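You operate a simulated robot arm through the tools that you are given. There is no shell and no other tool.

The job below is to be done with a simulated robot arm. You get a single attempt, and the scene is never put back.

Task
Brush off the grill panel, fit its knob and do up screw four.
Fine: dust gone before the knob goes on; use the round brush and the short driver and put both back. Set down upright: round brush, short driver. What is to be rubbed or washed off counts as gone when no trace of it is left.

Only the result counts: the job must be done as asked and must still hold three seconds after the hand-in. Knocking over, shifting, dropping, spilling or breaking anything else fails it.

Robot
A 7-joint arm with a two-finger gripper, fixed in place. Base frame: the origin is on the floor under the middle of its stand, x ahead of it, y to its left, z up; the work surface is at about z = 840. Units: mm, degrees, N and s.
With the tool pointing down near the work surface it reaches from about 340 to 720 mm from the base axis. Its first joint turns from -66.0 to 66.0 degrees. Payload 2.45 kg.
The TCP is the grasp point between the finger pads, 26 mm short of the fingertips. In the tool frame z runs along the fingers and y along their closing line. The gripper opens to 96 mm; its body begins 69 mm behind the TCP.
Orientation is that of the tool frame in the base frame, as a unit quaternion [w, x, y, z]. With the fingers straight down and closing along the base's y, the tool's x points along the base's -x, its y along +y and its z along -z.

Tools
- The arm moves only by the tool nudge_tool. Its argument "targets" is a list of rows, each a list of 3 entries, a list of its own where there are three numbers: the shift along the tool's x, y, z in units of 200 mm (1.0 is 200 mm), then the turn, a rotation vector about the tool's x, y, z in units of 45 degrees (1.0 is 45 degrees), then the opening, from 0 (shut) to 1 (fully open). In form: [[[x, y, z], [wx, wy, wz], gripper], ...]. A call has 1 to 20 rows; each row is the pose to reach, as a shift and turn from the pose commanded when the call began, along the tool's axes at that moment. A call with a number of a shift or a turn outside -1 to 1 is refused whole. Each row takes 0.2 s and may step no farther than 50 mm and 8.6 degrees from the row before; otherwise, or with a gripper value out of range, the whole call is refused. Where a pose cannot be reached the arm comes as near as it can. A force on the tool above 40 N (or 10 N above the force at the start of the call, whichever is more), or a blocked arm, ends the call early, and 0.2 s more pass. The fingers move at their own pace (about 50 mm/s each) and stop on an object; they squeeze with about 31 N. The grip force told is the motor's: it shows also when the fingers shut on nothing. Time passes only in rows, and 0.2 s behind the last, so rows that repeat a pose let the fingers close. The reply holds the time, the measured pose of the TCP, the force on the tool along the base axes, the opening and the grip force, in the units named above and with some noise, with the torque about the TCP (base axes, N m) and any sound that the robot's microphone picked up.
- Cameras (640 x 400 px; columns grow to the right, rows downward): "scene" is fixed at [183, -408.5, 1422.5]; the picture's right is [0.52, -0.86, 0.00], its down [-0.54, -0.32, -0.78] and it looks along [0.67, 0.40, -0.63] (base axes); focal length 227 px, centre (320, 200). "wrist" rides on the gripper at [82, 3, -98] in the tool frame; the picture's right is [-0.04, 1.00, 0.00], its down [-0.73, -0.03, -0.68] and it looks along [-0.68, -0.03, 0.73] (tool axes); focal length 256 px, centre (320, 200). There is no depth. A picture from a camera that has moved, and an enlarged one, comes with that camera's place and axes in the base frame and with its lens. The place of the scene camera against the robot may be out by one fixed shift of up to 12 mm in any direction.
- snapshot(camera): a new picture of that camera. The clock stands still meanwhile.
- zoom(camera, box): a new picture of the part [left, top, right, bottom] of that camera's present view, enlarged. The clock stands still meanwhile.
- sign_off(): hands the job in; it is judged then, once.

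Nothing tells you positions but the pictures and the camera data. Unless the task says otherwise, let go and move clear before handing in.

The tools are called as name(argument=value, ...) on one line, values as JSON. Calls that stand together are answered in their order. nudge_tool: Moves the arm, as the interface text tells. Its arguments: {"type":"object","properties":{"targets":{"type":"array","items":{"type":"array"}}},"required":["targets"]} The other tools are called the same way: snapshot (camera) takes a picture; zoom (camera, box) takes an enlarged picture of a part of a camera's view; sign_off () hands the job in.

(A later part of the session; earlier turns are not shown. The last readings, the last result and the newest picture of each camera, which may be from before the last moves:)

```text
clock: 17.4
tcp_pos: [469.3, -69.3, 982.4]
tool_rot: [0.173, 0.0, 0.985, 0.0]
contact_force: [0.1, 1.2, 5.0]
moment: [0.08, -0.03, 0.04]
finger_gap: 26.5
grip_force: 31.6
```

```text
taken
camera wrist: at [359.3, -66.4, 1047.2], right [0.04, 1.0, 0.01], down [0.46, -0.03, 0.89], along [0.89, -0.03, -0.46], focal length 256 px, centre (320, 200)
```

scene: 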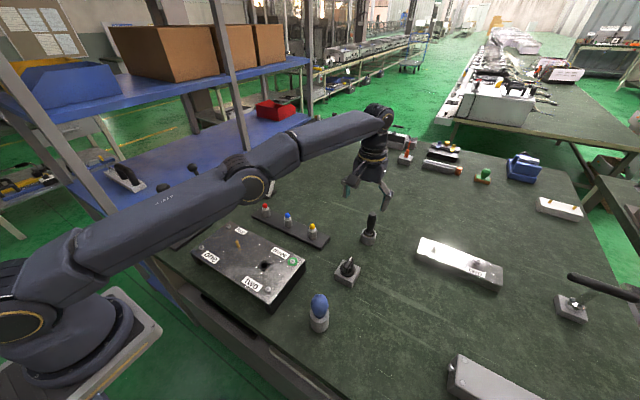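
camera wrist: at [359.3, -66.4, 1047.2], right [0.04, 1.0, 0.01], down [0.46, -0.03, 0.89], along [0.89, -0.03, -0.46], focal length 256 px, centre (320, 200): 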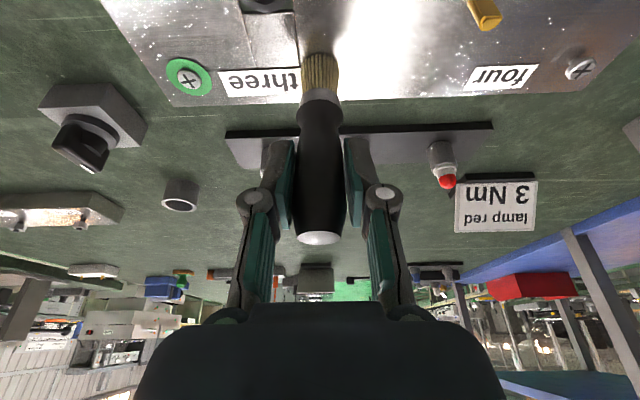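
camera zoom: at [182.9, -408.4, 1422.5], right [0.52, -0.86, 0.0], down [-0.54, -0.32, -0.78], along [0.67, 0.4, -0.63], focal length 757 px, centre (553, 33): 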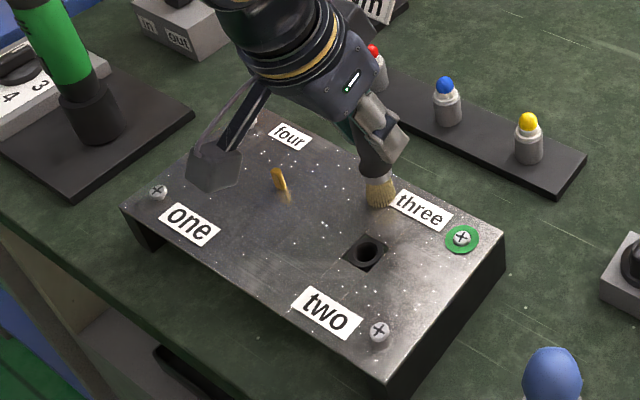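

zoom(camera="wrist", box=[340, 0, 640, 110])

zoom(camera="wrist", box=[90, 0, 330, 120])

zoom(camera="scene", box=[230, 220, 310, 270])

```text
2.13 times, centred on (490, 55) of wrist
camera zoom: at [359.3, -66.4, 1047.2], right [0.04, 1.0, 0.01], down [0.46, -0.03, 0.89], along [0.89, -0.03, -0.46], focal length 546 px, centre (-43, 509)
```

zoom: 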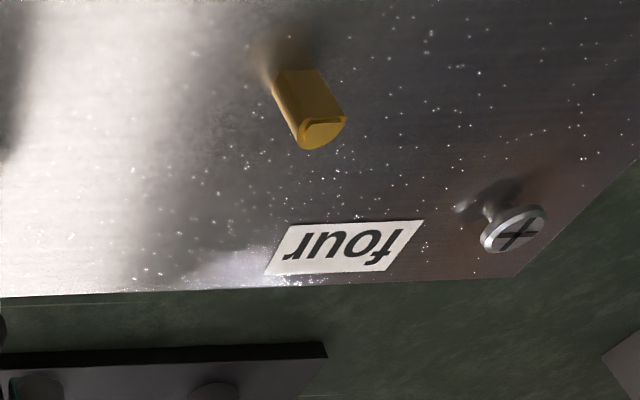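

```text
2.67 times, centred on (210, 60) of wrist
camera zoom: at [359.3, -66.4, 1047.2], right [0.04, 1.0, 0.01], down [0.46, -0.03, 0.89], along [0.89, -0.03, -0.46], focal length 683 px, centre (613, 573)
```

zoom: 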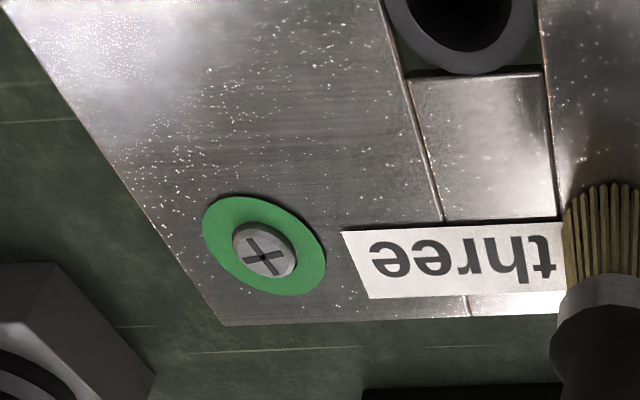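

```text
8.00 times, centred on (270, 245) of scene
camera zoom: at [182.9, -408.4, 1422.5], right [0.52, -0.86, 0.0], down [-0.54, -0.32, -0.78], along [0.67, 0.4, -0.63], focal length 1818 px, centre (720, -160)
```

zoom: 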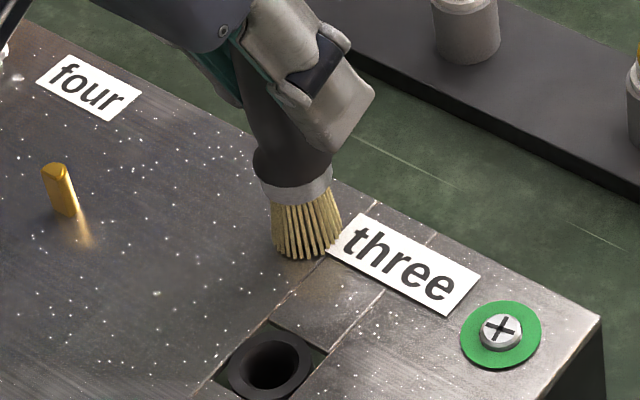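

I compare the swept stripe closely to see whether the specks actually came off.

zoom(camera="scene", box=[235, 225, 267, 245])

zoom(camera="wrist", box=[340, 40, 460, 110])

```text
16.00 times, centred on (251, 235) of scene
camera zoom: at [182.9, -408.4, 1422.5], right [0.52, -0.86, 0.0], down [-0.54, -0.32, -0.78], along [0.67, 0.4, -0.63], focal length 3636 px, centre (1424, -360)
```

zoom: 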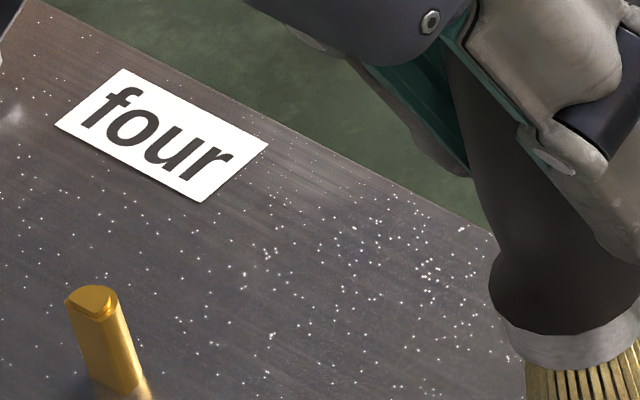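

```text
5.33 times, centred on (400, 75) of wrist
camera zoom: at [359.3, -66.4, 1047.2], right [0.04, 1.0, 0.01], down [0.46, -0.03, 0.89], along [0.89, -0.03, -0.46], focal length 1365 px, centre (-107, 867)
```

zoom: 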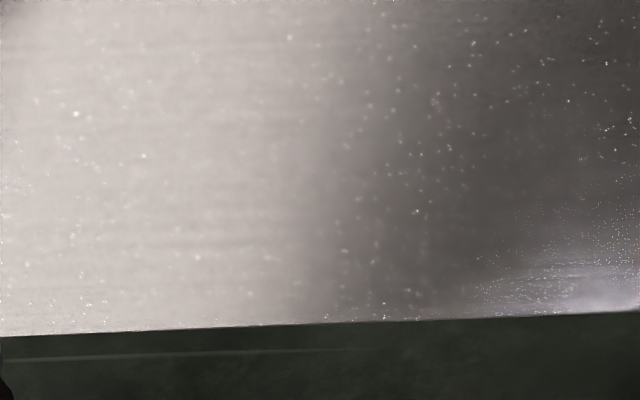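

The specks look largely unchanged after one light pass. I'll repeat the same stripe with a bit more pressure, return to the same spot and compare.

nudge_tool(targets=[[[0.0014, 0, 0.0038], [0, 0, 0], 0], [[0.0014, 0.1, 0.0038], [0, 0, 0], 0], [[0.0014, 0.2, 0.0038], [0, 0, 0], 0], [[0.0014, 0.3, 0.0038], [0, 0, 0], 0], [[0.0014, 0.4, 0.0038], [0, 0, 0], 0], [[0.0014, 0.5, 0.0038], [0, 0, 0], 0], [[0.0014, 0.6, 0.0038], [0, 0, 0], 0], [[0.0014, 0.5, 0.0038], [0, 0, 0], 0], [[0.0014, 0.4, 0.0038], [0, 0, 0], 0], [[0.0014, 0.3, 0.0038], [0, 0, 0], 0], [[0.0014, 0.2, 0.0038], [0, 0, 0], 0], [[0.0014, 0.1, 0.0038], [0, 0, 0], 0], [[0.0014, 0, 0.0038], [0, 0, 0], 0]])

zoom(camera="wrist", box=[340, 40, 460, 110])

zoom(camera="scene", box=[235, 225, 267, 245])

zoom(camera="scene", box=[190, 190, 310, 310])

```text
clock: 20.2
tcp_pos: [468.8, -69.3, 980.7]
tool_rot: [0.175, -0.001, 0.985, 0.0]
contact_force: [0.1, 3.7, 15.6]
moment: [0.22, -0.08, 0.02]
finger_gap: 26.7
grip_force: 30.8
```

```text
5.33 times, centred on (400, 75) of wrist
camera zoom: at [359.7, -66.1, 1045.5], right [0.04, 1.0, 0.01], down [0.46, -0.03, 0.89], along [0.89, -0.03, -0.46], focal length 1365 px, centre (-107, 867)
```

zoom: 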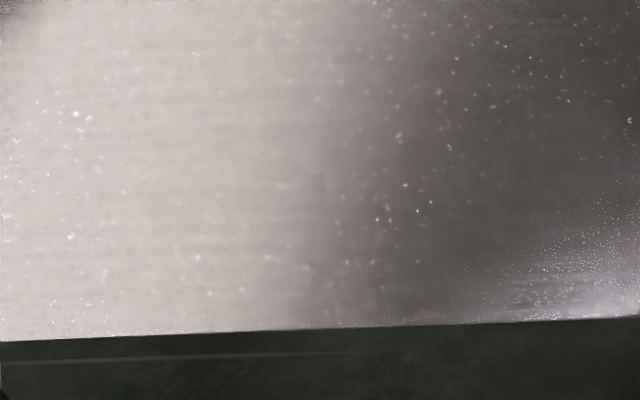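

```text
16.00 times, centred on (251, 235) of scene
camera zoom: at [182.8, -408.3, 1422.5], right [0.52, -0.86, 0.0], down [-0.54, -0.32, -0.78], along [0.67, 0.4, -0.63], focal length 3636 px, centre (1424, -360)
```

zoom: 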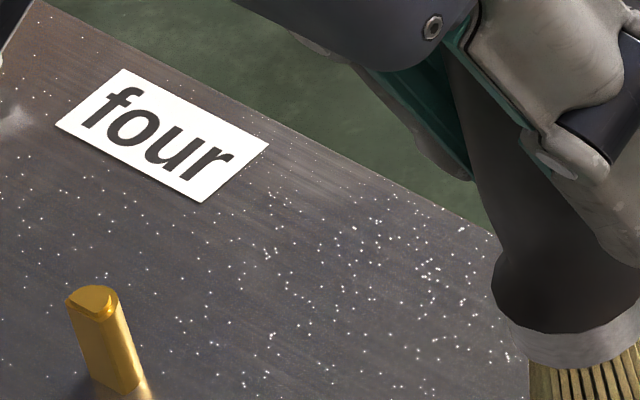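

```text
3.33 times, centred on (250, 250) of scene
camera zoom: at [182.8, -408.3, 1422.5], right [0.52, -0.86, 0.0], down [-0.54, -0.32, -0.78], along [0.67, 0.4, -0.63], focal length 757 px, centre (553, 33)
```

zoom: 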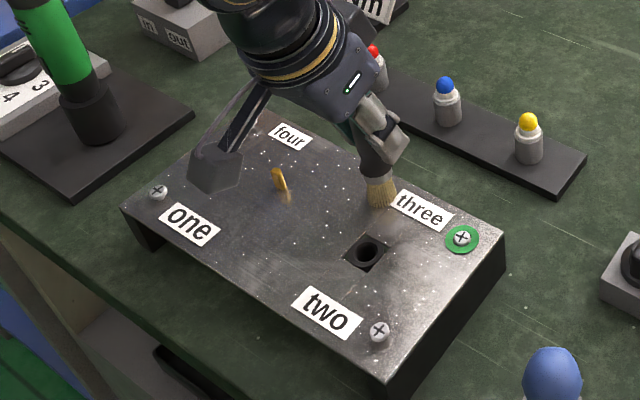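

The same specks appear before and after, and on the other metal plate too, so they look like metal texture rather than dust. I lift the brush clear and inspect the whole panel for the actual dust.

nudge_tool(targets=[[[-0.06, 0, -0.165], [0, 0, 0], 0], [[-0.12, 0.1, -0.33], [0, 0, 0], 0], [[-0.2, 0.25, -0.5], [0, 0, 0], 0], [[-0.26, 0.4, -0.66], [0, 0, 0], 0], [[-0.32, 0.5, -0.85], [0, 0, 0], 0], [[-0.35, 0.5, -1.0], [0, 0, 0], 0]])

snapshot(camera="wrist")

zoom(camera="scene", box=[185, 220, 265, 270])

zoom(camera="scene", box=[230, 235, 310, 305])

```text
clock: 21.6
tcp_pos: [470.2, 31.8, 1192.8]
tool_rot: [0.174, 0.0, 0.985, -0.001]
contact_force: [-0.1, 0.1, -0.7]
moment: [0.01, 0.03, 0.02]
finger_gap: 26.5
grip_force: 31.2
```

```text
taken
camera wrist: at [360.2, 35.5, 1257.7], right [0.04, 1.0, 0.01], down [0.46, -0.03, 0.89], along [0.89, -0.03, -0.46], focal length 256 px, centre (320, 200)
```

wrist: 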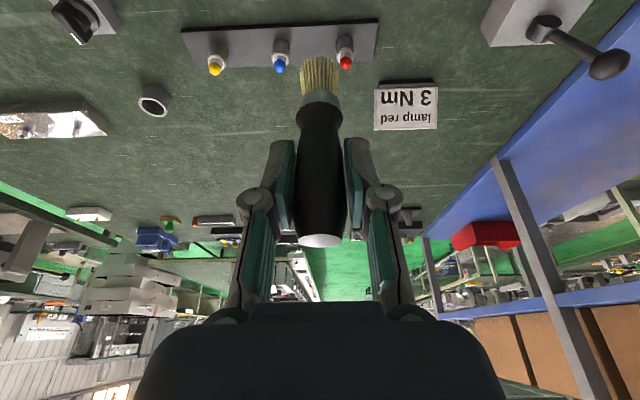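

```text
8.00 times, centred on (225, 245) of scene
camera zoom: at [183.0, -408.4, 1422.5], right [0.52, -0.86, 0.0], down [-0.54, -0.32, -0.78], along [0.67, 0.4, -0.63], focal length 1818 px, centre (1080, -160)
```

zoom: 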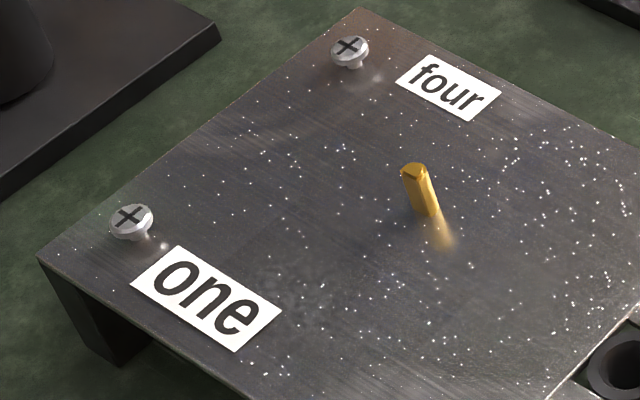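

```text
5.71 times, centred on (270, 270) of scene
camera zoom: at [183.0, -408.4, 1422.5], right [0.52, -0.86, 0.0], down [-0.54, -0.32, -0.78], along [0.67, 0.4, -0.63], focal length 1298 px, centre (606, -200)
```

zoom: 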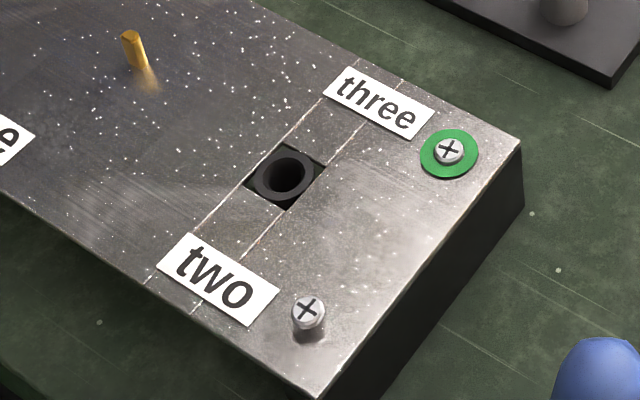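

I can make out a faint matte, mottled patch near label "one" at about (381,22). It matches the dark fuzzy blotch seen earlier from the wrist, so that is probably the dust. I'll zoom in more to confirm and look for other patches.

zoom(camera="scene", box=[205, 240, 245, 270])

zoom(camera="scene", box=[225, 250, 265, 280])

zoom(camera="scene", box=[260, 255, 305, 290])

zoom(camera="scene", box=[235, 225, 285, 262])

zoom(camera="scene", box=[195, 222, 240, 255])

zoom(camera="scene", box=[240, 275, 290, 310])

```text
13.33 times, centred on (225, 255) of scene
camera zoom: at [183.0, -408.4, 1422.5], right [0.52, -0.86, 0.0], down [-0.54, -0.32, -0.78], along [0.67, 0.4, -0.63], focal length 3030 px, centre (1587, -533)
```

zoom: 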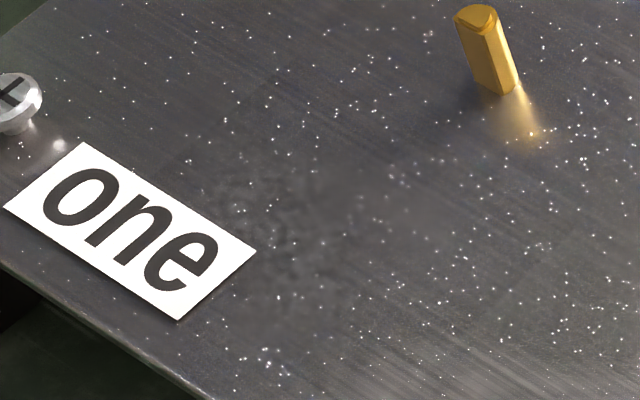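

```text
13.33 times, centred on (245, 265) of scene
camera zoom: at [183.0, -408.4, 1422.5], right [0.52, -0.86, 0.0], down [-0.54, -0.32, -0.78], along [0.67, 0.4, -0.63], focal length 3030 px, centre (1320, -667)
```

zoom: 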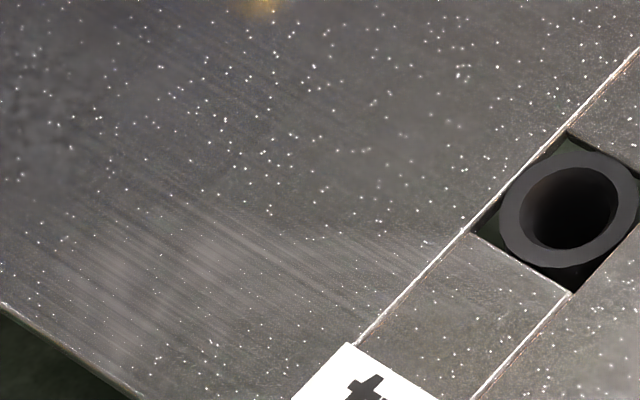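

```text
11.43 times, centred on (282, 272) of scene
camera zoom: at [183.0, -408.4, 1422.5], right [0.52, -0.86, 0.0], down [-0.54, -0.32, -0.78], along [0.67, 0.4, -0.63], focal length 2597 px, centre (749, -629)
```

zoom: 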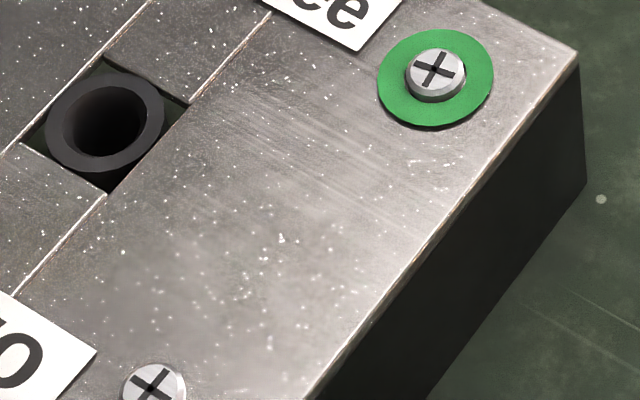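

```text
10.81 times, centred on (260, 244) of scene
camera zoom: at [183.0, -408.4, 1422.5], right [0.52, -0.86, 0.0], down [-0.54, -0.32, -0.78], along [0.67, 0.4, -0.63], focal length 2456 px, centre (969, -270)
```

zoom: 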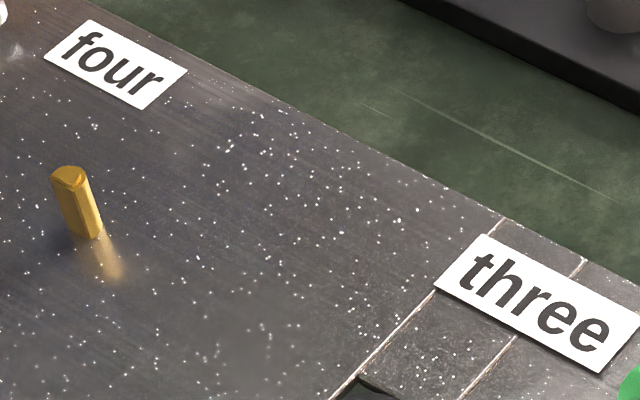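

```text
12.12 times, centred on (218, 238) of scene
camera zoom: at [183.0, -408.4, 1422.5], right [0.52, -0.86, 0.0], down [-0.54, -0.32, -0.78], along [0.67, 0.4, -0.63], focal length 2754 px, centre (1562, -267)
```

zoom: 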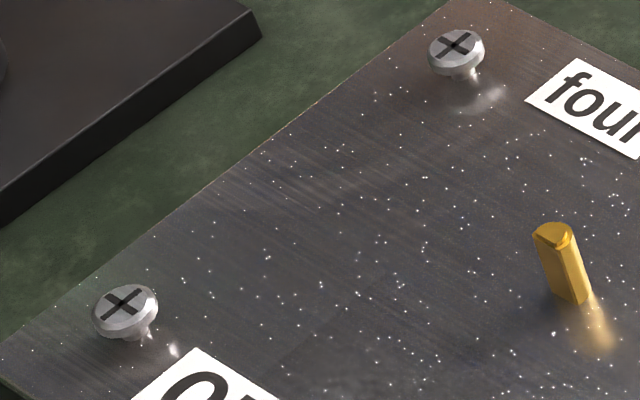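

```text
11.43 times, centred on (265, 292) of scene
camera zoom: at [183.0, -408.4, 1422.5], right [0.52, -0.86, 0.0], down [-0.54, -0.32, -0.78], along [0.67, 0.4, -0.63], focal length 2597 px, centre (949, -857)
```

zoom: 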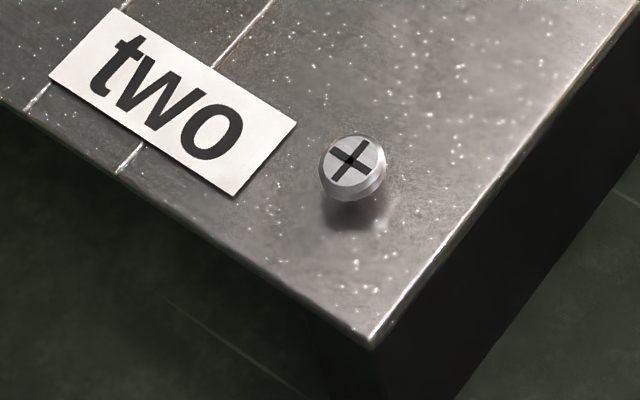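

The matte grey film near "one" (about x 360–402, y -8–52) is the dust. I'll test whether the brush can reach it while staying upright.

nudge_tool(targets=[[[0.156, -0.012, 0.119], [0, 0, 0], 0], [[0.312, -0.025, 0.238], [0, 0, 0], 0], [[0.469, -0.037, 0.356], [0, 0, 0], 0], [[0.625, -0.05, 0.475], [0, 0, 0], 0], [[0.625, -0.05, 0.475], [0, 0, 0], 0]])

snapshot(camera="wrist")

snapshot(camera="scene")

```text
clock: 22.8
tcp_pos: [380.5, 19.2, 1061.0]
tool_rot: [0.174, 0.0, 0.985, 0.001]
contact_force: [0.7, -0.2, -0.5]
moment: [-0.04, -0.03, 0.02]
finger_gap: 26.3
grip_force: 30.9
```

```text
taken
camera wrist: at [271.3, 22.4, 1126.2], right [0.04, 1.0, 0.01], down [0.46, -0.03, 0.89], along [0.89, -0.03, -0.46], focal length 256 px, centre (320, 200)
```

wrist: 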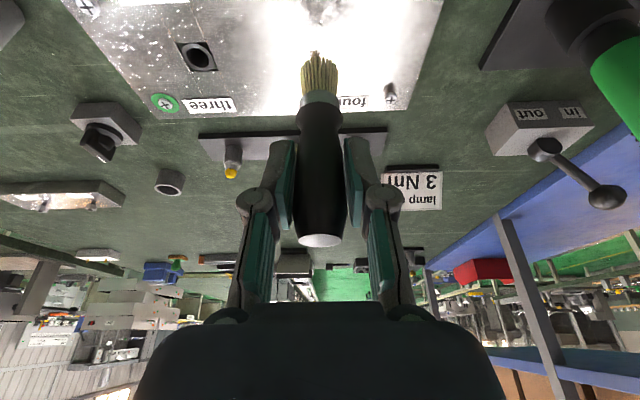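

```text
taken
```

scene: 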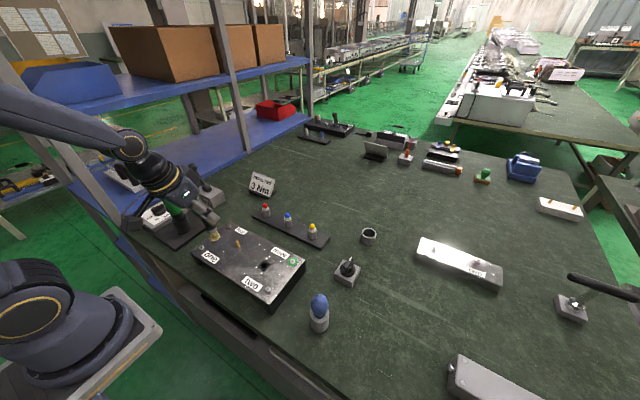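

zoom(camera="wrist", box=[250, 0, 420, 110])

zoom(camera="scene", box=[185, 210, 265, 280])

```text
3.64 times, centred on (335, 55) of wrist
camera zoom: at [271.3, 22.4, 1126.2], right [0.04, 1.0, 0.01], down [0.46, -0.03, 0.89], along [0.89, -0.03, -0.46], focal length 931 px, centre (266, 727)
```

zoom: 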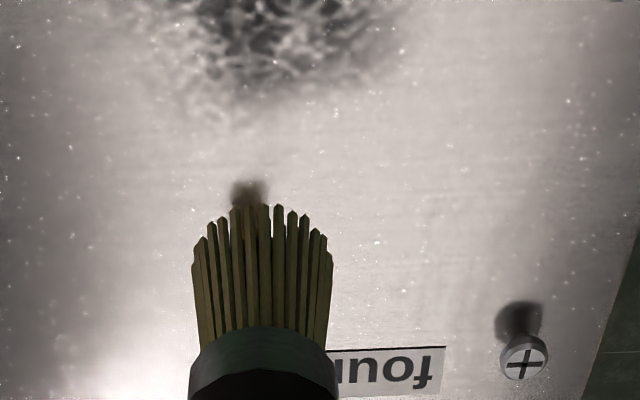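

```text
5.71 times, centred on (225, 245) of scene
camera zoom: at [183.0, -408.5, 1422.5], right [0.52, -0.86, 0.0], down [-0.54, -0.32, -0.78], along [0.67, 0.4, -0.63], focal length 1298 px, centre (863, -57)
```

zoom: 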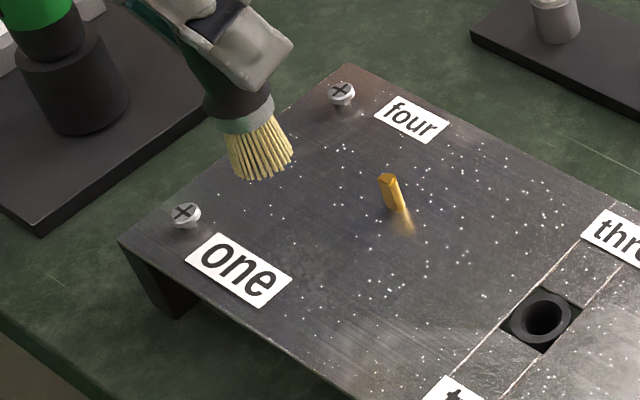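

Dust patch confirmed. I descend beside it at y≈65 until light contact.

nudge_tool(targets=[[[0.03, 0.1, 0.1], [0, 0, 0], 0], [[0.08, 0.225, 0.23], [0, 0, 0], 0], [[0.123, 0.225, 0.36], [0, 0, 0], 0], [[0.126, 0.225, 0.369], [0, 0, 0], 0]])

snapshot(camera="wrist")

```text
clock: 23.8
tcp_pos: [396.2, 69.1, 986.2]
tool_rot: [0.173, -0.001, 0.985, 0.0]
contact_force: [0.0, -0.2, -0.7]
moment: [0.02, 0.0, -0.01]
finger_gap: 26.6
grip_force: 31.5
out of reach, approached as far as the arm can: row 2, 3, 4
```

```text
taken
camera wrist: at [286.7, 73.0, 1052.3], right [0.04, 1.0, 0.01], down [0.46, -0.03, 0.89], along [0.89, -0.03, -0.46], focal length 256 px, centre (320, 200)
```

wrist: 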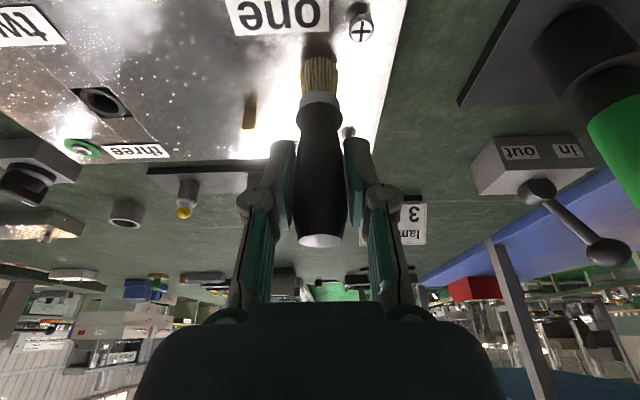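

At low height the 20° tilt limits me to r of about 402. I reduce the tilt to 10°, letting the brush lean slightly, so the tip reaches the patch.

nudge_tool(targets=[[[-0.0137, 0, -0.0376], [0, 0, 0], 0], [[-0.0137, 0, -0.0376], [0, 0.111, 0], 0], [[-0.0137, 0, -0.0376], [0, 0.222, 0], 0], [[-0.0137, 0, -0.0376], [0, 0.222, 0], 0]])

snapshot(camera="wrist")

```text
clock: 24.8
tcp_pos: [397.8, 69.8, 996.2]
tool_rot: [0.087, 0.0, 0.996, 0.0]
contact_force: [0.6, -0.6, -1.1]
moment: [-0.02, -0.01, -0.05]
finger_gap: 26.6
grip_force: 31.3
```

```text
taken
camera wrist: at [300.5, 72.5, 1078.7], right [0.04, 1.0, 0.01], down [0.61, -0.03, 0.8], along [0.79, -0.03, -0.61], focal length 256 px, centre (320, 200)
```

wrist: 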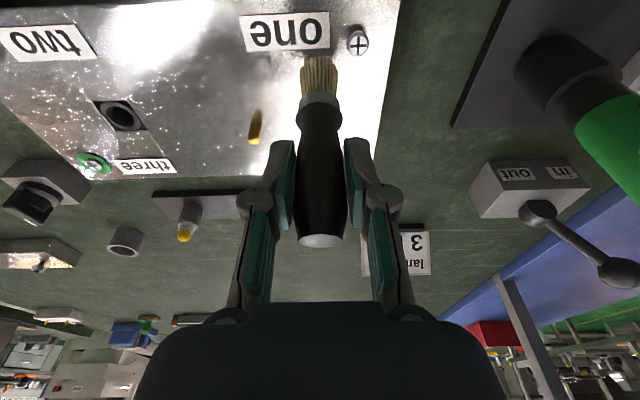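

zoom(camera="wrist", box=[180, 10, 380, 130])

```text
3.20 times, centred on (280, 70) of wrist
camera zoom: at [300.5, 72.5, 1078.7], right [0.04, 1.0, 0.01], down [0.61, -0.03, 0.8], along [0.79, -0.03, -0.61], focal length 819 px, centre (448, 616)
```

zoom: 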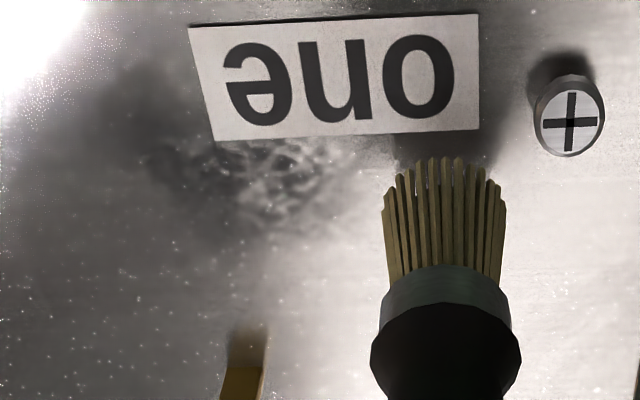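

nudge_tool(targets=[[[0.0087, -0.045, 0.049], [0, 0, 0], 0], [[0.0087, -0.045, 0.049], [0, 0, 0], 0]])

nudge_tool(targets=[[[0.0009, 0, 0.005], [0, 0, 0], 0], [[0.0018, 0, 0.01], [0, 0, 0], 0]])

```text
clock: 25.4
tcp_pos: [397.5, 59.8, 985.2]
tool_rot: [0.088, 0.0, 0.996, -0.001]
contact_force: [-1.0, 0.5, 0.5]
moment: [0.0, 0.0, -0.02]
finger_gap: 26.7
grip_force: 31.1
```

```text
clock: 26.0
tcp_pos: [398.5, 60.2, 985.1]
tool_rot: [0.087, 0.001, 0.996, -0.001]
contact_force: [-1.0, 0.5, -0.9]
moment: [0.0, -0.01, -0.02]
finger_gap: 26.6
grip_force: 31.0
```

nudge_tool(targets=[[[0.0009, 0, 0.005], [0, 0, 0], 0], [[0.0014, 0, 0.0075], [0, 0, 0], 0]])

```text
clock: 26.6
tcp_pos: [397.9, 59.1, 981.8]
tool_rot: [0.088, 0.0, 0.996, 0.0]
contact_force: [0.7, 0.6, -0.1]
moment: [0.0, -0.03, 0.03]
finger_gap: 26.7
grip_force: 30.3
```

nudge_tool(targets=[[[0.0009, 0, 0.005], [0, 0, 0], 0], [[0.0009, 0, 0.005], [0, 0, 0], 0]])

zoom(camera="wrist", box=[220, 0, 420, 130])

```text
clock: 27.2
tcp_pos: [397.7, 61.0, 981.9]
tool_rot: [0.088, 0.0, 0.996, 0.0]
contact_force: [-3.3, 0.8, 14.1]
moment: [0.12, 0.3, 0.03]
finger_gap: 26.7
grip_force: 30.8
```

```text
3.08 times, centred on (320, 65) of wrist
camera zoom: at [300.2, 63.4, 1064.5], right [0.04, 1.0, 0.01], down [0.6, -0.03, 0.8], along [0.8, -0.03, -0.6], focal length 788 px, centre (320, 615)
```

zoom: 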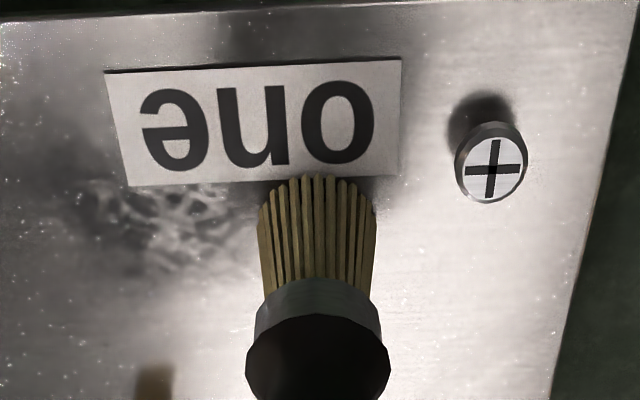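

Contact at 14 N. I stroke across the dust patch toward -y and check.

nudge_tool(targets=[[[0, -0.06, 0], [0, 0, 0], 0], [[0, -0.12, 0], [0, 0, 0], 0], [[0, -0.18, 0], [0, 0, 0], 0], [[0, -0.24, 0], [0, 0, 0], 0], [[0, -0.3, 0], [0, 0, 0], 0], [[0, -0.36, 0], [0, 0, 0], 0], [[0, -0.42, 0], [0, 0, 0], 0]])

zoom(camera="wrist", box=[220, 0, 480, 160])

zoom(camera="scene", box=[195, 230, 255, 275])

```text
clock: 28.8
tcp_pos: [395.9, -24.0, 981.4]
tool_rot: [0.088, 0.0, 0.996, 0.0]
contact_force: [-0.5, 8.3, 23.2]
moment: [0.69, 0.16, -0.03]
finger_gap: 27.1
grip_force: 31.0
```

```text
2.46 times, centred on (350, 80) of wrist
camera zoom: at [299.1, -20.6, 1063.8], right [0.04, 1.0, 0.01], down [0.6, -0.03, 0.8], along [0.8, -0.03, -0.6], focal length 630 px, centre (246, 495)
```

zoom: 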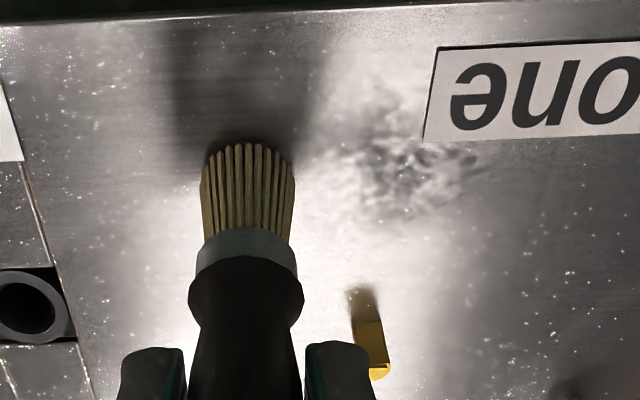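

```text
8.89 times, centred on (225, 252) of scene
camera zoom: at [182.7, -408.2, 1422.6], right [0.52, -0.86, 0.0], down [-0.54, -0.32, -0.78], along [0.67, 0.4, -0.63], focal length 2020 px, centre (1164, -267)
```

zoom: 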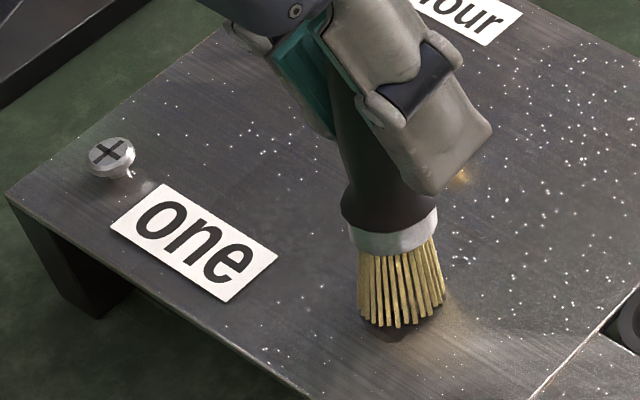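

The patch is partly reduced on its far side; the remainder spans about x 356–397, y -5–40. I'll zigzag across it with strokes progressively nearer the robot.

nudge_tool(targets=[[[0.0394, 0, -0.007], [0, 0, 0], 0], [[0.0394, 0.07, -0.007], [0, 0, 0], 0], [[0.0394, 0.14, -0.007], [0, 0, 0], 0], [[0.0394, 0.21, -0.007], [0, 0, 0], 0], [[0.0394, 0.28, -0.007], [0, 0, 0], 0], [[0.0394, 0.35, -0.007], [0, 0, 0], 0], [[0.0394, 0.42, -0.007], [0, 0, 0], 0], [[0.0788, 0.42, -0.014], [0, 0, 0], 0], [[0.0788, 0.35, -0.014], [0, 0, 0], 0], [[0.0788, 0.28, -0.014], [0, 0, 0], 0], [[0.0788, 0.21, -0.014], [0, 0, 0], 0], [[0.0788, 0.14, -0.014], [0, 0, 0], 0], [[0.0788, 0.07, -0.014], [0, 0, 0], 0], [[0.0788, 0, -0.014], [0, 0, 0], 0]])

zoom(camera="wrist", box=[220, 0, 480, 160])

zoom(camera="scene", box=[195, 230, 255, 275])

```text
clock: 31.8
tcp_pos: [380.5, -22.8, 981.5]
tool_rot: [0.087, 0.0, 0.996, 0.0]
contact_force: [-0.5, 1.4, 2.4]
moment: [0.08, 0.01, 0.01]
finger_gap: 26.6
grip_force: 30.9
```

```text
2.46 times, centred on (350, 80) of wrist
camera zoom: at [283.8, -20.5, 1063.6], right [0.04, 1.0, 0.01], down [0.6, -0.03, 0.8], along [0.8, -0.03, -0.6], focal length 630 px, centre (246, 495)
```

zoom: 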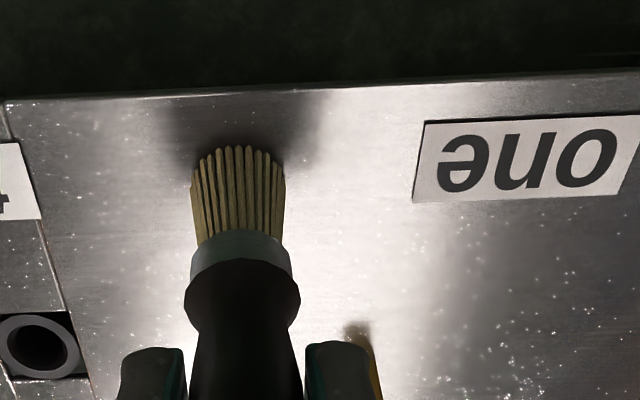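

```text
8.89 times, centred on (225, 252) of scene
camera zoom: at [183.0, -408.4, 1422.5], right [0.52, -0.86, 0.0], down [-0.54, -0.32, -0.78], along [0.67, 0.4, -0.63], focal length 2020 px, centre (1164, -267)
```

zoom: 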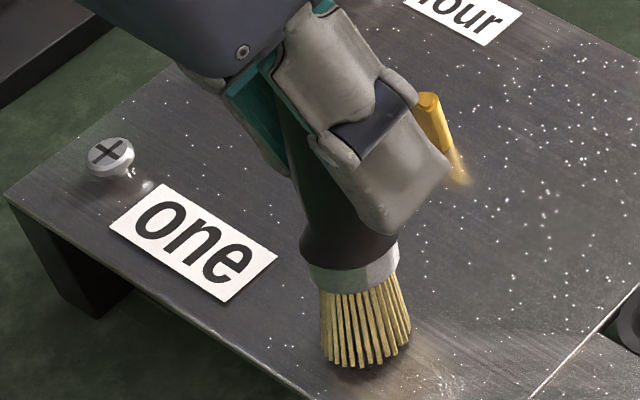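

The patch looks gone. For certainty I make a few more passes over the area and its borders with slightly more pressure.

nudge_tool(targets=[[[0.035, 0, -0.002], [0, 0, 0], 0], [[0.035, 0.07, -0.002], [0, 0, 0], 0], [[0.035, 0.14, -0.002], [0, 0, 0], 0], [[0.035, 0.21, -0.002], [0, 0, 0], 0], [[0.035, 0.28, -0.002], [0, 0, 0], 0], [[0.035, 0.35, -0.002], [0, 0, 0], 0], [[0.035, 0.42, -0.002], [0, 0, 0], 0], [[-0.058, 0.42, 0.0143], [0, 0, 0], 0], [[-0.058, 0.35, 0.0143], [0, 0, 0], 0], [[-0.058, 0.28, 0.0143], [0, 0, 0], 0], [[-0.058, 0.21, 0.0143], [0, 0, 0], 0], [[-0.058, 0.14, 0.0143], [0, 0, 0], 0], [[-0.058, 0.07, 0.0143], [0, 0, 0], 0], [[-0.058, 0, 0.0143], [0, 0, 0], 0]])

nudge_tool(targets=[[[-0.069, 0, 0.012], [0, 0, 0], 0], [[-0.069, 0.07, 0.012], [0, 0, 0], 0], [[-0.069, 0.14, 0.012], [0, 0, 0], 0], [[-0.069, 0.21, 0.012], [0, 0, 0], 0], [[-0.069, 0.28, 0.012], [0, 0, 0], 0], [[-0.069, 0.35, 0.012], [0, 0, 0], 0], [[-0.069, 0.42, 0.012], [0, 0, 0], 0]])

snapshot(camera="wrist")

```text
clock: 34.8
tcp_pos: [393.8, -24.2, 981.1]
tool_rot: [0.087, 0.0, 0.996, 0.001]
contact_force: [-1.0, 0.1, 0.2]
moment: [0.02, 0.02, -0.02]
finger_gap: 26.6
grip_force: 31.1
```

```text
clock: 36.4
tcp_pos: [406.8, 62.5, 980.4]
tool_rot: [0.087, 0.0, 0.996, 0.0]
contact_force: [-0.4, -0.2, -0.8]
moment: [-0.03, 0.02, 0.0]
finger_gap: 26.9
grip_force: 31.3
```

```text
taken
camera wrist: at [309.6, 64.8, 1063.5], right [0.04, 1.0, 0.01], down [0.61, -0.03, 0.8], along [0.8, -0.03, -0.61], focal length 256 px, centre (320, 200)
```

wrist: 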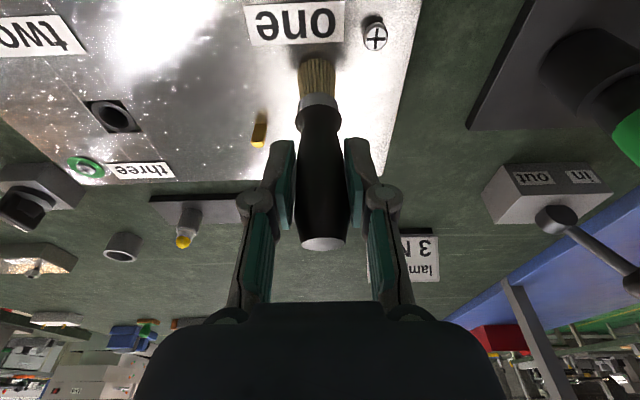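

zoom(camera="wrist", box=[120, 0, 400, 170])

zoom(camera="scene", box=[190, 215, 260, 275])

```text
2.29 times, centred on (260, 85) of wrist
camera zoom: at [309.6, 64.8, 1063.5], right [0.04, 1.0, 0.01], down [0.61, -0.03, 0.8], along [0.8, -0.03, -0.61], focal length 585 px, centre (457, 463)
```

zoom: 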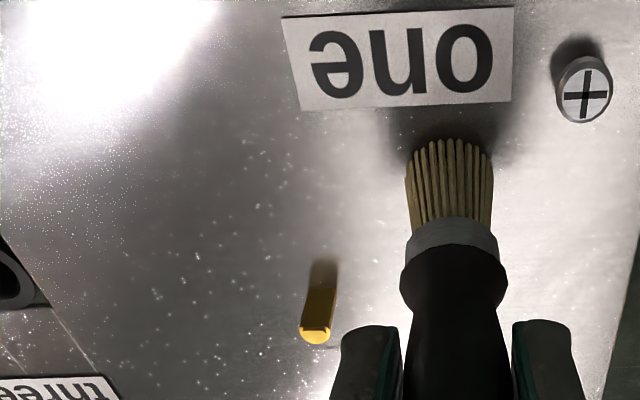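

```text
6.67 times, centred on (225, 245) of scene
camera zoom: at [183.0, -408.5, 1422.5], right [0.52, -0.86, 0.0], down [-0.54, -0.32, -0.78], along [0.67, 0.4, -0.63], focal length 1515 px, centre (953, -100)
```

zoom: 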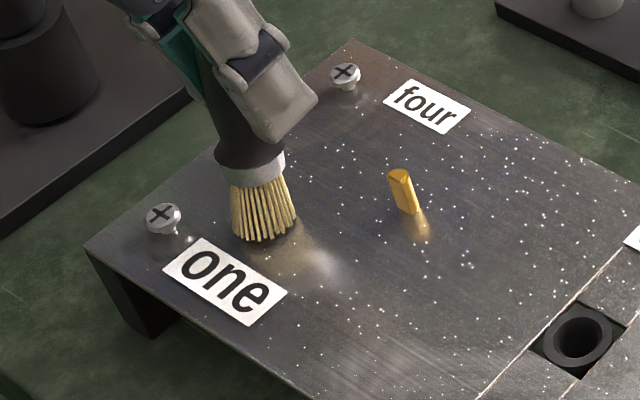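

The area looks clean from here. I lift and look at the panel from the original overhead pose where the dust stood out best.

nudge_tool(targets=[[[-0.03, 0, -0.17], [0, 0, 0], 0], [[0.0, -0.08, -0.33], [0, 0.06, 0], 0], [[0.07, -0.2, -0.48], [0, 0.14, 0], 0], [[0.152, -0.31, -0.636], [0, 0.222, 0], 0], [[0.152, -0.31, -0.636], [0, 0.222, 0], 0]])

snapshot(camera="wrist")

zoom(camera="wrist", box=[290, 40, 460, 190])

zoom(camera="wrist", box=[140, 40, 310, 190])

zoom(camera="scene", box=[185, 215, 265, 275])

zoom(camera="scene", box=[225, 230, 310, 305])

```text
clock: 37.6
tcp_pos: [354.5, -0.8, 1100.9]
tool_rot: [0.0, 0.001, 1.0, 0.0]
contact_force: [0.2, 0.7, -0.2]
moment: [-0.02, -0.03, 0.0]
finger_gap: 26.7
grip_force: 30.7
```

```text
taken
camera wrist: at [274.1, 2.5, 1198.6], right [0.04, 1.0, 0.0], down [0.73, -0.03, 0.68], along [0.68, -0.03, -0.73], focal length 256 px, centre (320, 200)
```

wrist: 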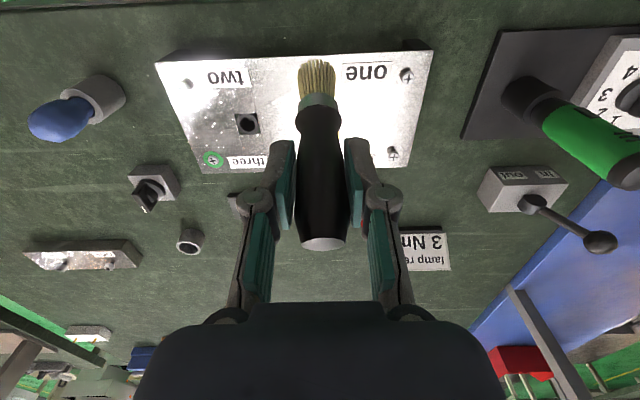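

```text
2.67 times, centred on (375, 115) of wrist
camera zoom: at [274.1, 2.5, 1198.6], right [0.04, 1.0, 0.0], down [0.73, -0.03, 0.68], along [0.68, -0.03, -0.73], focal length 683 px, centre (173, 427)
```

zoom: 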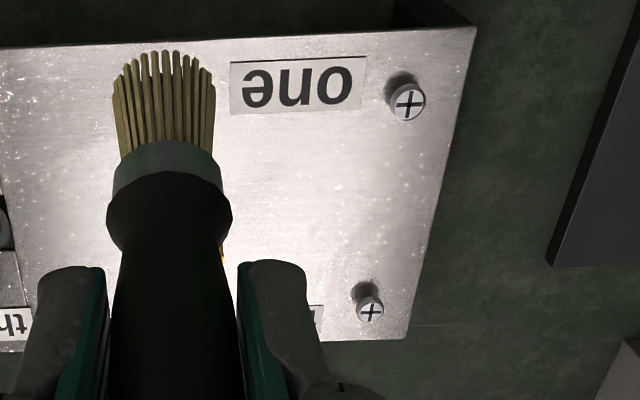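

```text
2.67 times, centred on (225, 115) of wrist
camera zoom: at [274.1, 2.5, 1198.6], right [0.04, 1.0, 0.0], down [0.73, -0.03, 0.68], along [0.68, -0.03, -0.73], focal length 683 px, centre (573, 427)
```

zoom: 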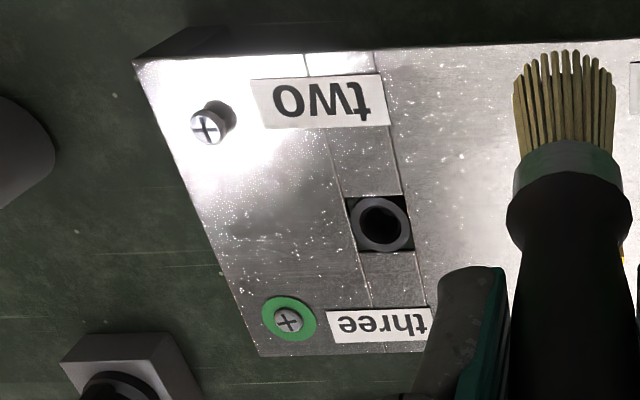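

```text
6.67 times, centred on (225, 245) of scene
camera zoom: at [183.0, -408.5, 1422.5], right [0.52, -0.86, 0.0], down [-0.54, -0.32, -0.78], along [0.67, 0.4, -0.63], focal length 1515 px, centre (953, -100)
```

zoom: 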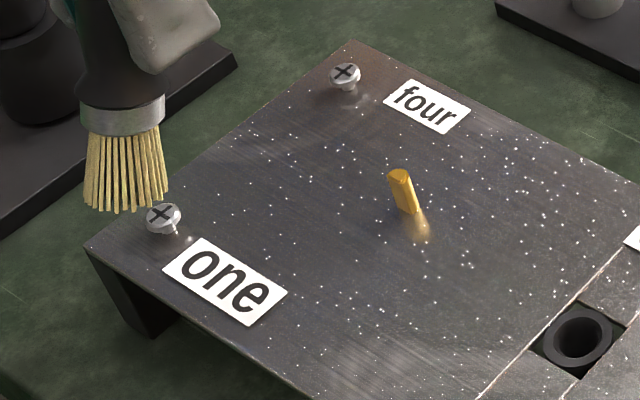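

```text
5.33 times, centred on (268, 268) of scene
camera zoom: at [183.0, -408.5, 1422.5], right [0.52, -0.86, 0.0], down [-0.54, -0.32, -0.78], along [0.67, 0.4, -0.63], focal length 1212 px, centre (600, -160)
```

zoom: 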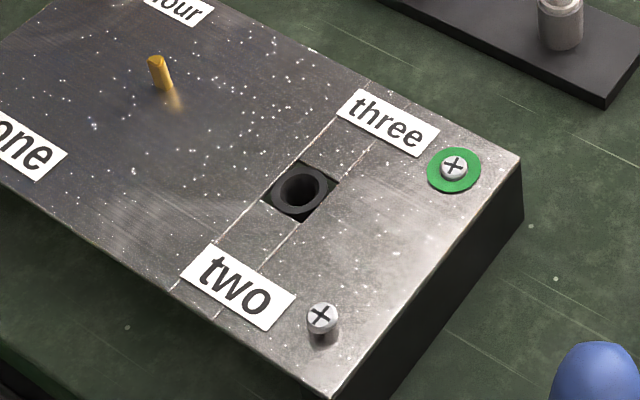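

nudge_tool(targets=[[[0, -0.16, 0], [0, 0, 0], 0], [[0, -0.32, 0], [0, 0, 0], 0], [[0, -0.48, 0], [0, 0, 0], 0], [[0, -0.48, 0], [0, 0, 0], 0]])

zoom(camera="wrist", box=[330, 30, 540, 180])

zoom(camera="wrist", box=[220, 30, 400, 180])

```text
clock: 38.6
tcp_pos: [355.1, -97.0, 1100.8]
tool_rot: [0.0, 0.0, 1.0, 0.0]
contact_force: [0.7, -0.6, -0.7]
moment: [0.0, -0.02, 0.01]
finger_gap: 26.6
grip_force: 30.8
```

```text
2.67 times, centred on (435, 105) of wrist
camera zoom: at [273.5, -95.2, 1198.8], right [0.04, 1.0, 0.0], down [0.73, -0.03, 0.68], along [0.68, -0.03, -0.73], focal length 683 px, centre (13, 453)
```

zoom: 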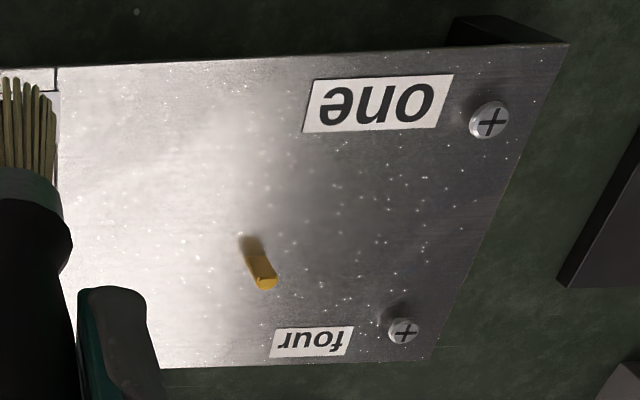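

```text
2.67 times, centred on (310, 105) of wrist
camera zoom: at [273.5, -95.2, 1198.8], right [0.04, 1.0, 0.0], down [0.73, -0.03, 0.68], along [0.68, -0.03, -0.73], focal length 683 px, centre (347, 453)
```

zoom: 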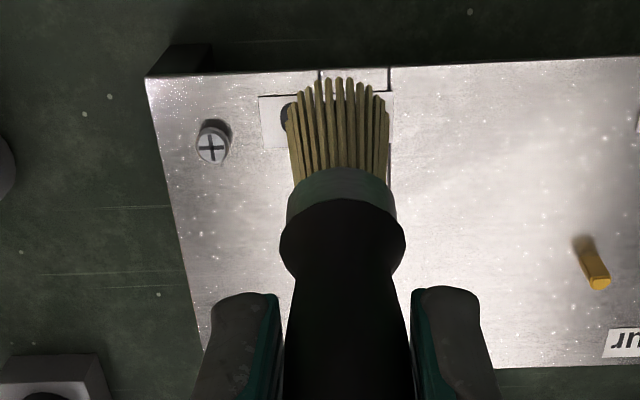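

nudge_tool(targets=[[[0, 0.2, 0], [0, 0, 0], 0], [[0, 0.4, 0], [0, 0, 0], 0], [[0, 0.6, 0], [0, 0, 0], 0], [[0, 0.8, 0], [0, 0, 0], 0], [[0, 0.8, 0], [0, 0, 0], 0]])

zoom(camera="wrist", box=[200, 30, 380, 170])

```text
clock: 39.8
tcp_pos: [354.9, 59.5, 1099.9]
tool_rot: [0.0, 0.0, 1.0, 0.0]
contact_force: [-0.1, -0.2, 0.1]
moment: [0.04, -0.05, -0.01]
finger_gap: 26.5
grip_force: 30.7
```

```text
2.86 times, centred on (290, 100) of wrist
camera zoom: at [272.8, 63.5, 1198.7], right [0.04, 1.0, 0.0], down [0.73, -0.03, 0.68], along [0.68, -0.03, -0.73], focal length 731 px, centre (406, 486)
```

zoom: 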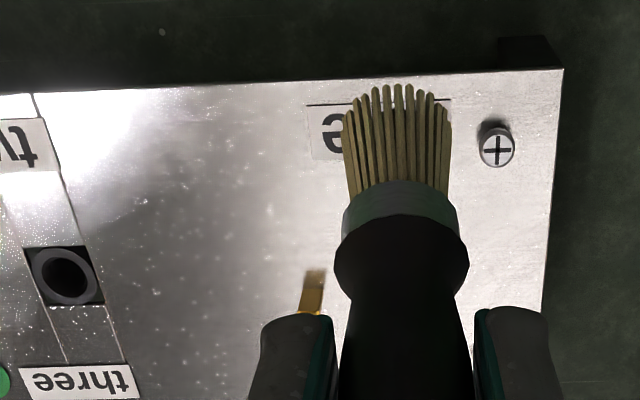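

The panel is clean from every view. Now I take the brush back to its cup, restoring the 20° tilt on the way.

nudge_tool(targets=[[[-0.119, -0.15, 0], [0, -0.111, 0], 0], [[-0.238, -0.3, 0], [0, -0.222, 0], 0], [[-0.356, -0.45, 0], [0, -0.333, 0], 0], [[-0.475, -0.6, 0], [0, -0.444, 0], 0], [[-0.475, -0.6, 0], [0, -0.444, 0], 0]])

nudge_tool(targets=[[[-0.139, -0.145, 0.05], [0, 0, 0], 0], [[-0.278, -0.29, 0.1], [0, 0, 0], 0], [[-0.418, -0.435, 0.16], [0, 0, 0], 0], [[-0.557, -0.58, 0.22], [0, 0, 0], 0]])

snapshot(camera="wrist")

```text
clock: 41.0
tcp_pos: [447.1, -60.4, 1101.1]
tool_rot: [0.174, 0.0, 0.985, 0.0]
contact_force: [0.8, -0.6, -0.6]
moment: [0.01, -0.01, 0.0]
finger_gap: 26.5
grip_force: 31.0
```

```text
clock: 42.0
tcp_pos: [568.5, -175.2, 1102.5]
tool_rot: [0.174, 0.0, 0.985, 0.001]
contact_force: [-1.0, 0.6, -0.6]
moment: [0.02, 0.02, 0.01]
finger_gap: 26.6
grip_force: 31.1
```

```text
taken
camera wrist: at [458.4, -171.2, 1167.3], right [0.04, 1.0, 0.01], down [0.46, -0.03, 0.89], along [0.89, -0.03, -0.46], focal length 256 px, centre (320, 200)
```

wrist: 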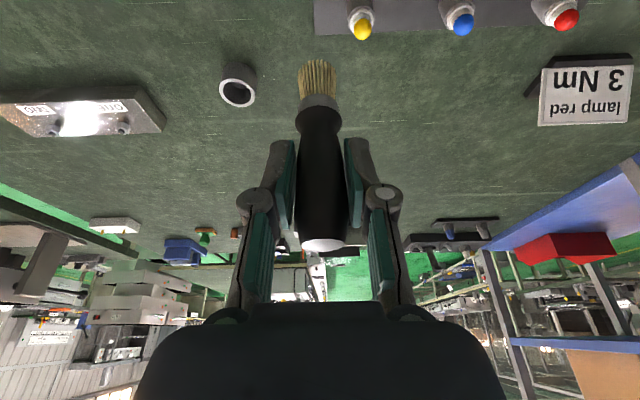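

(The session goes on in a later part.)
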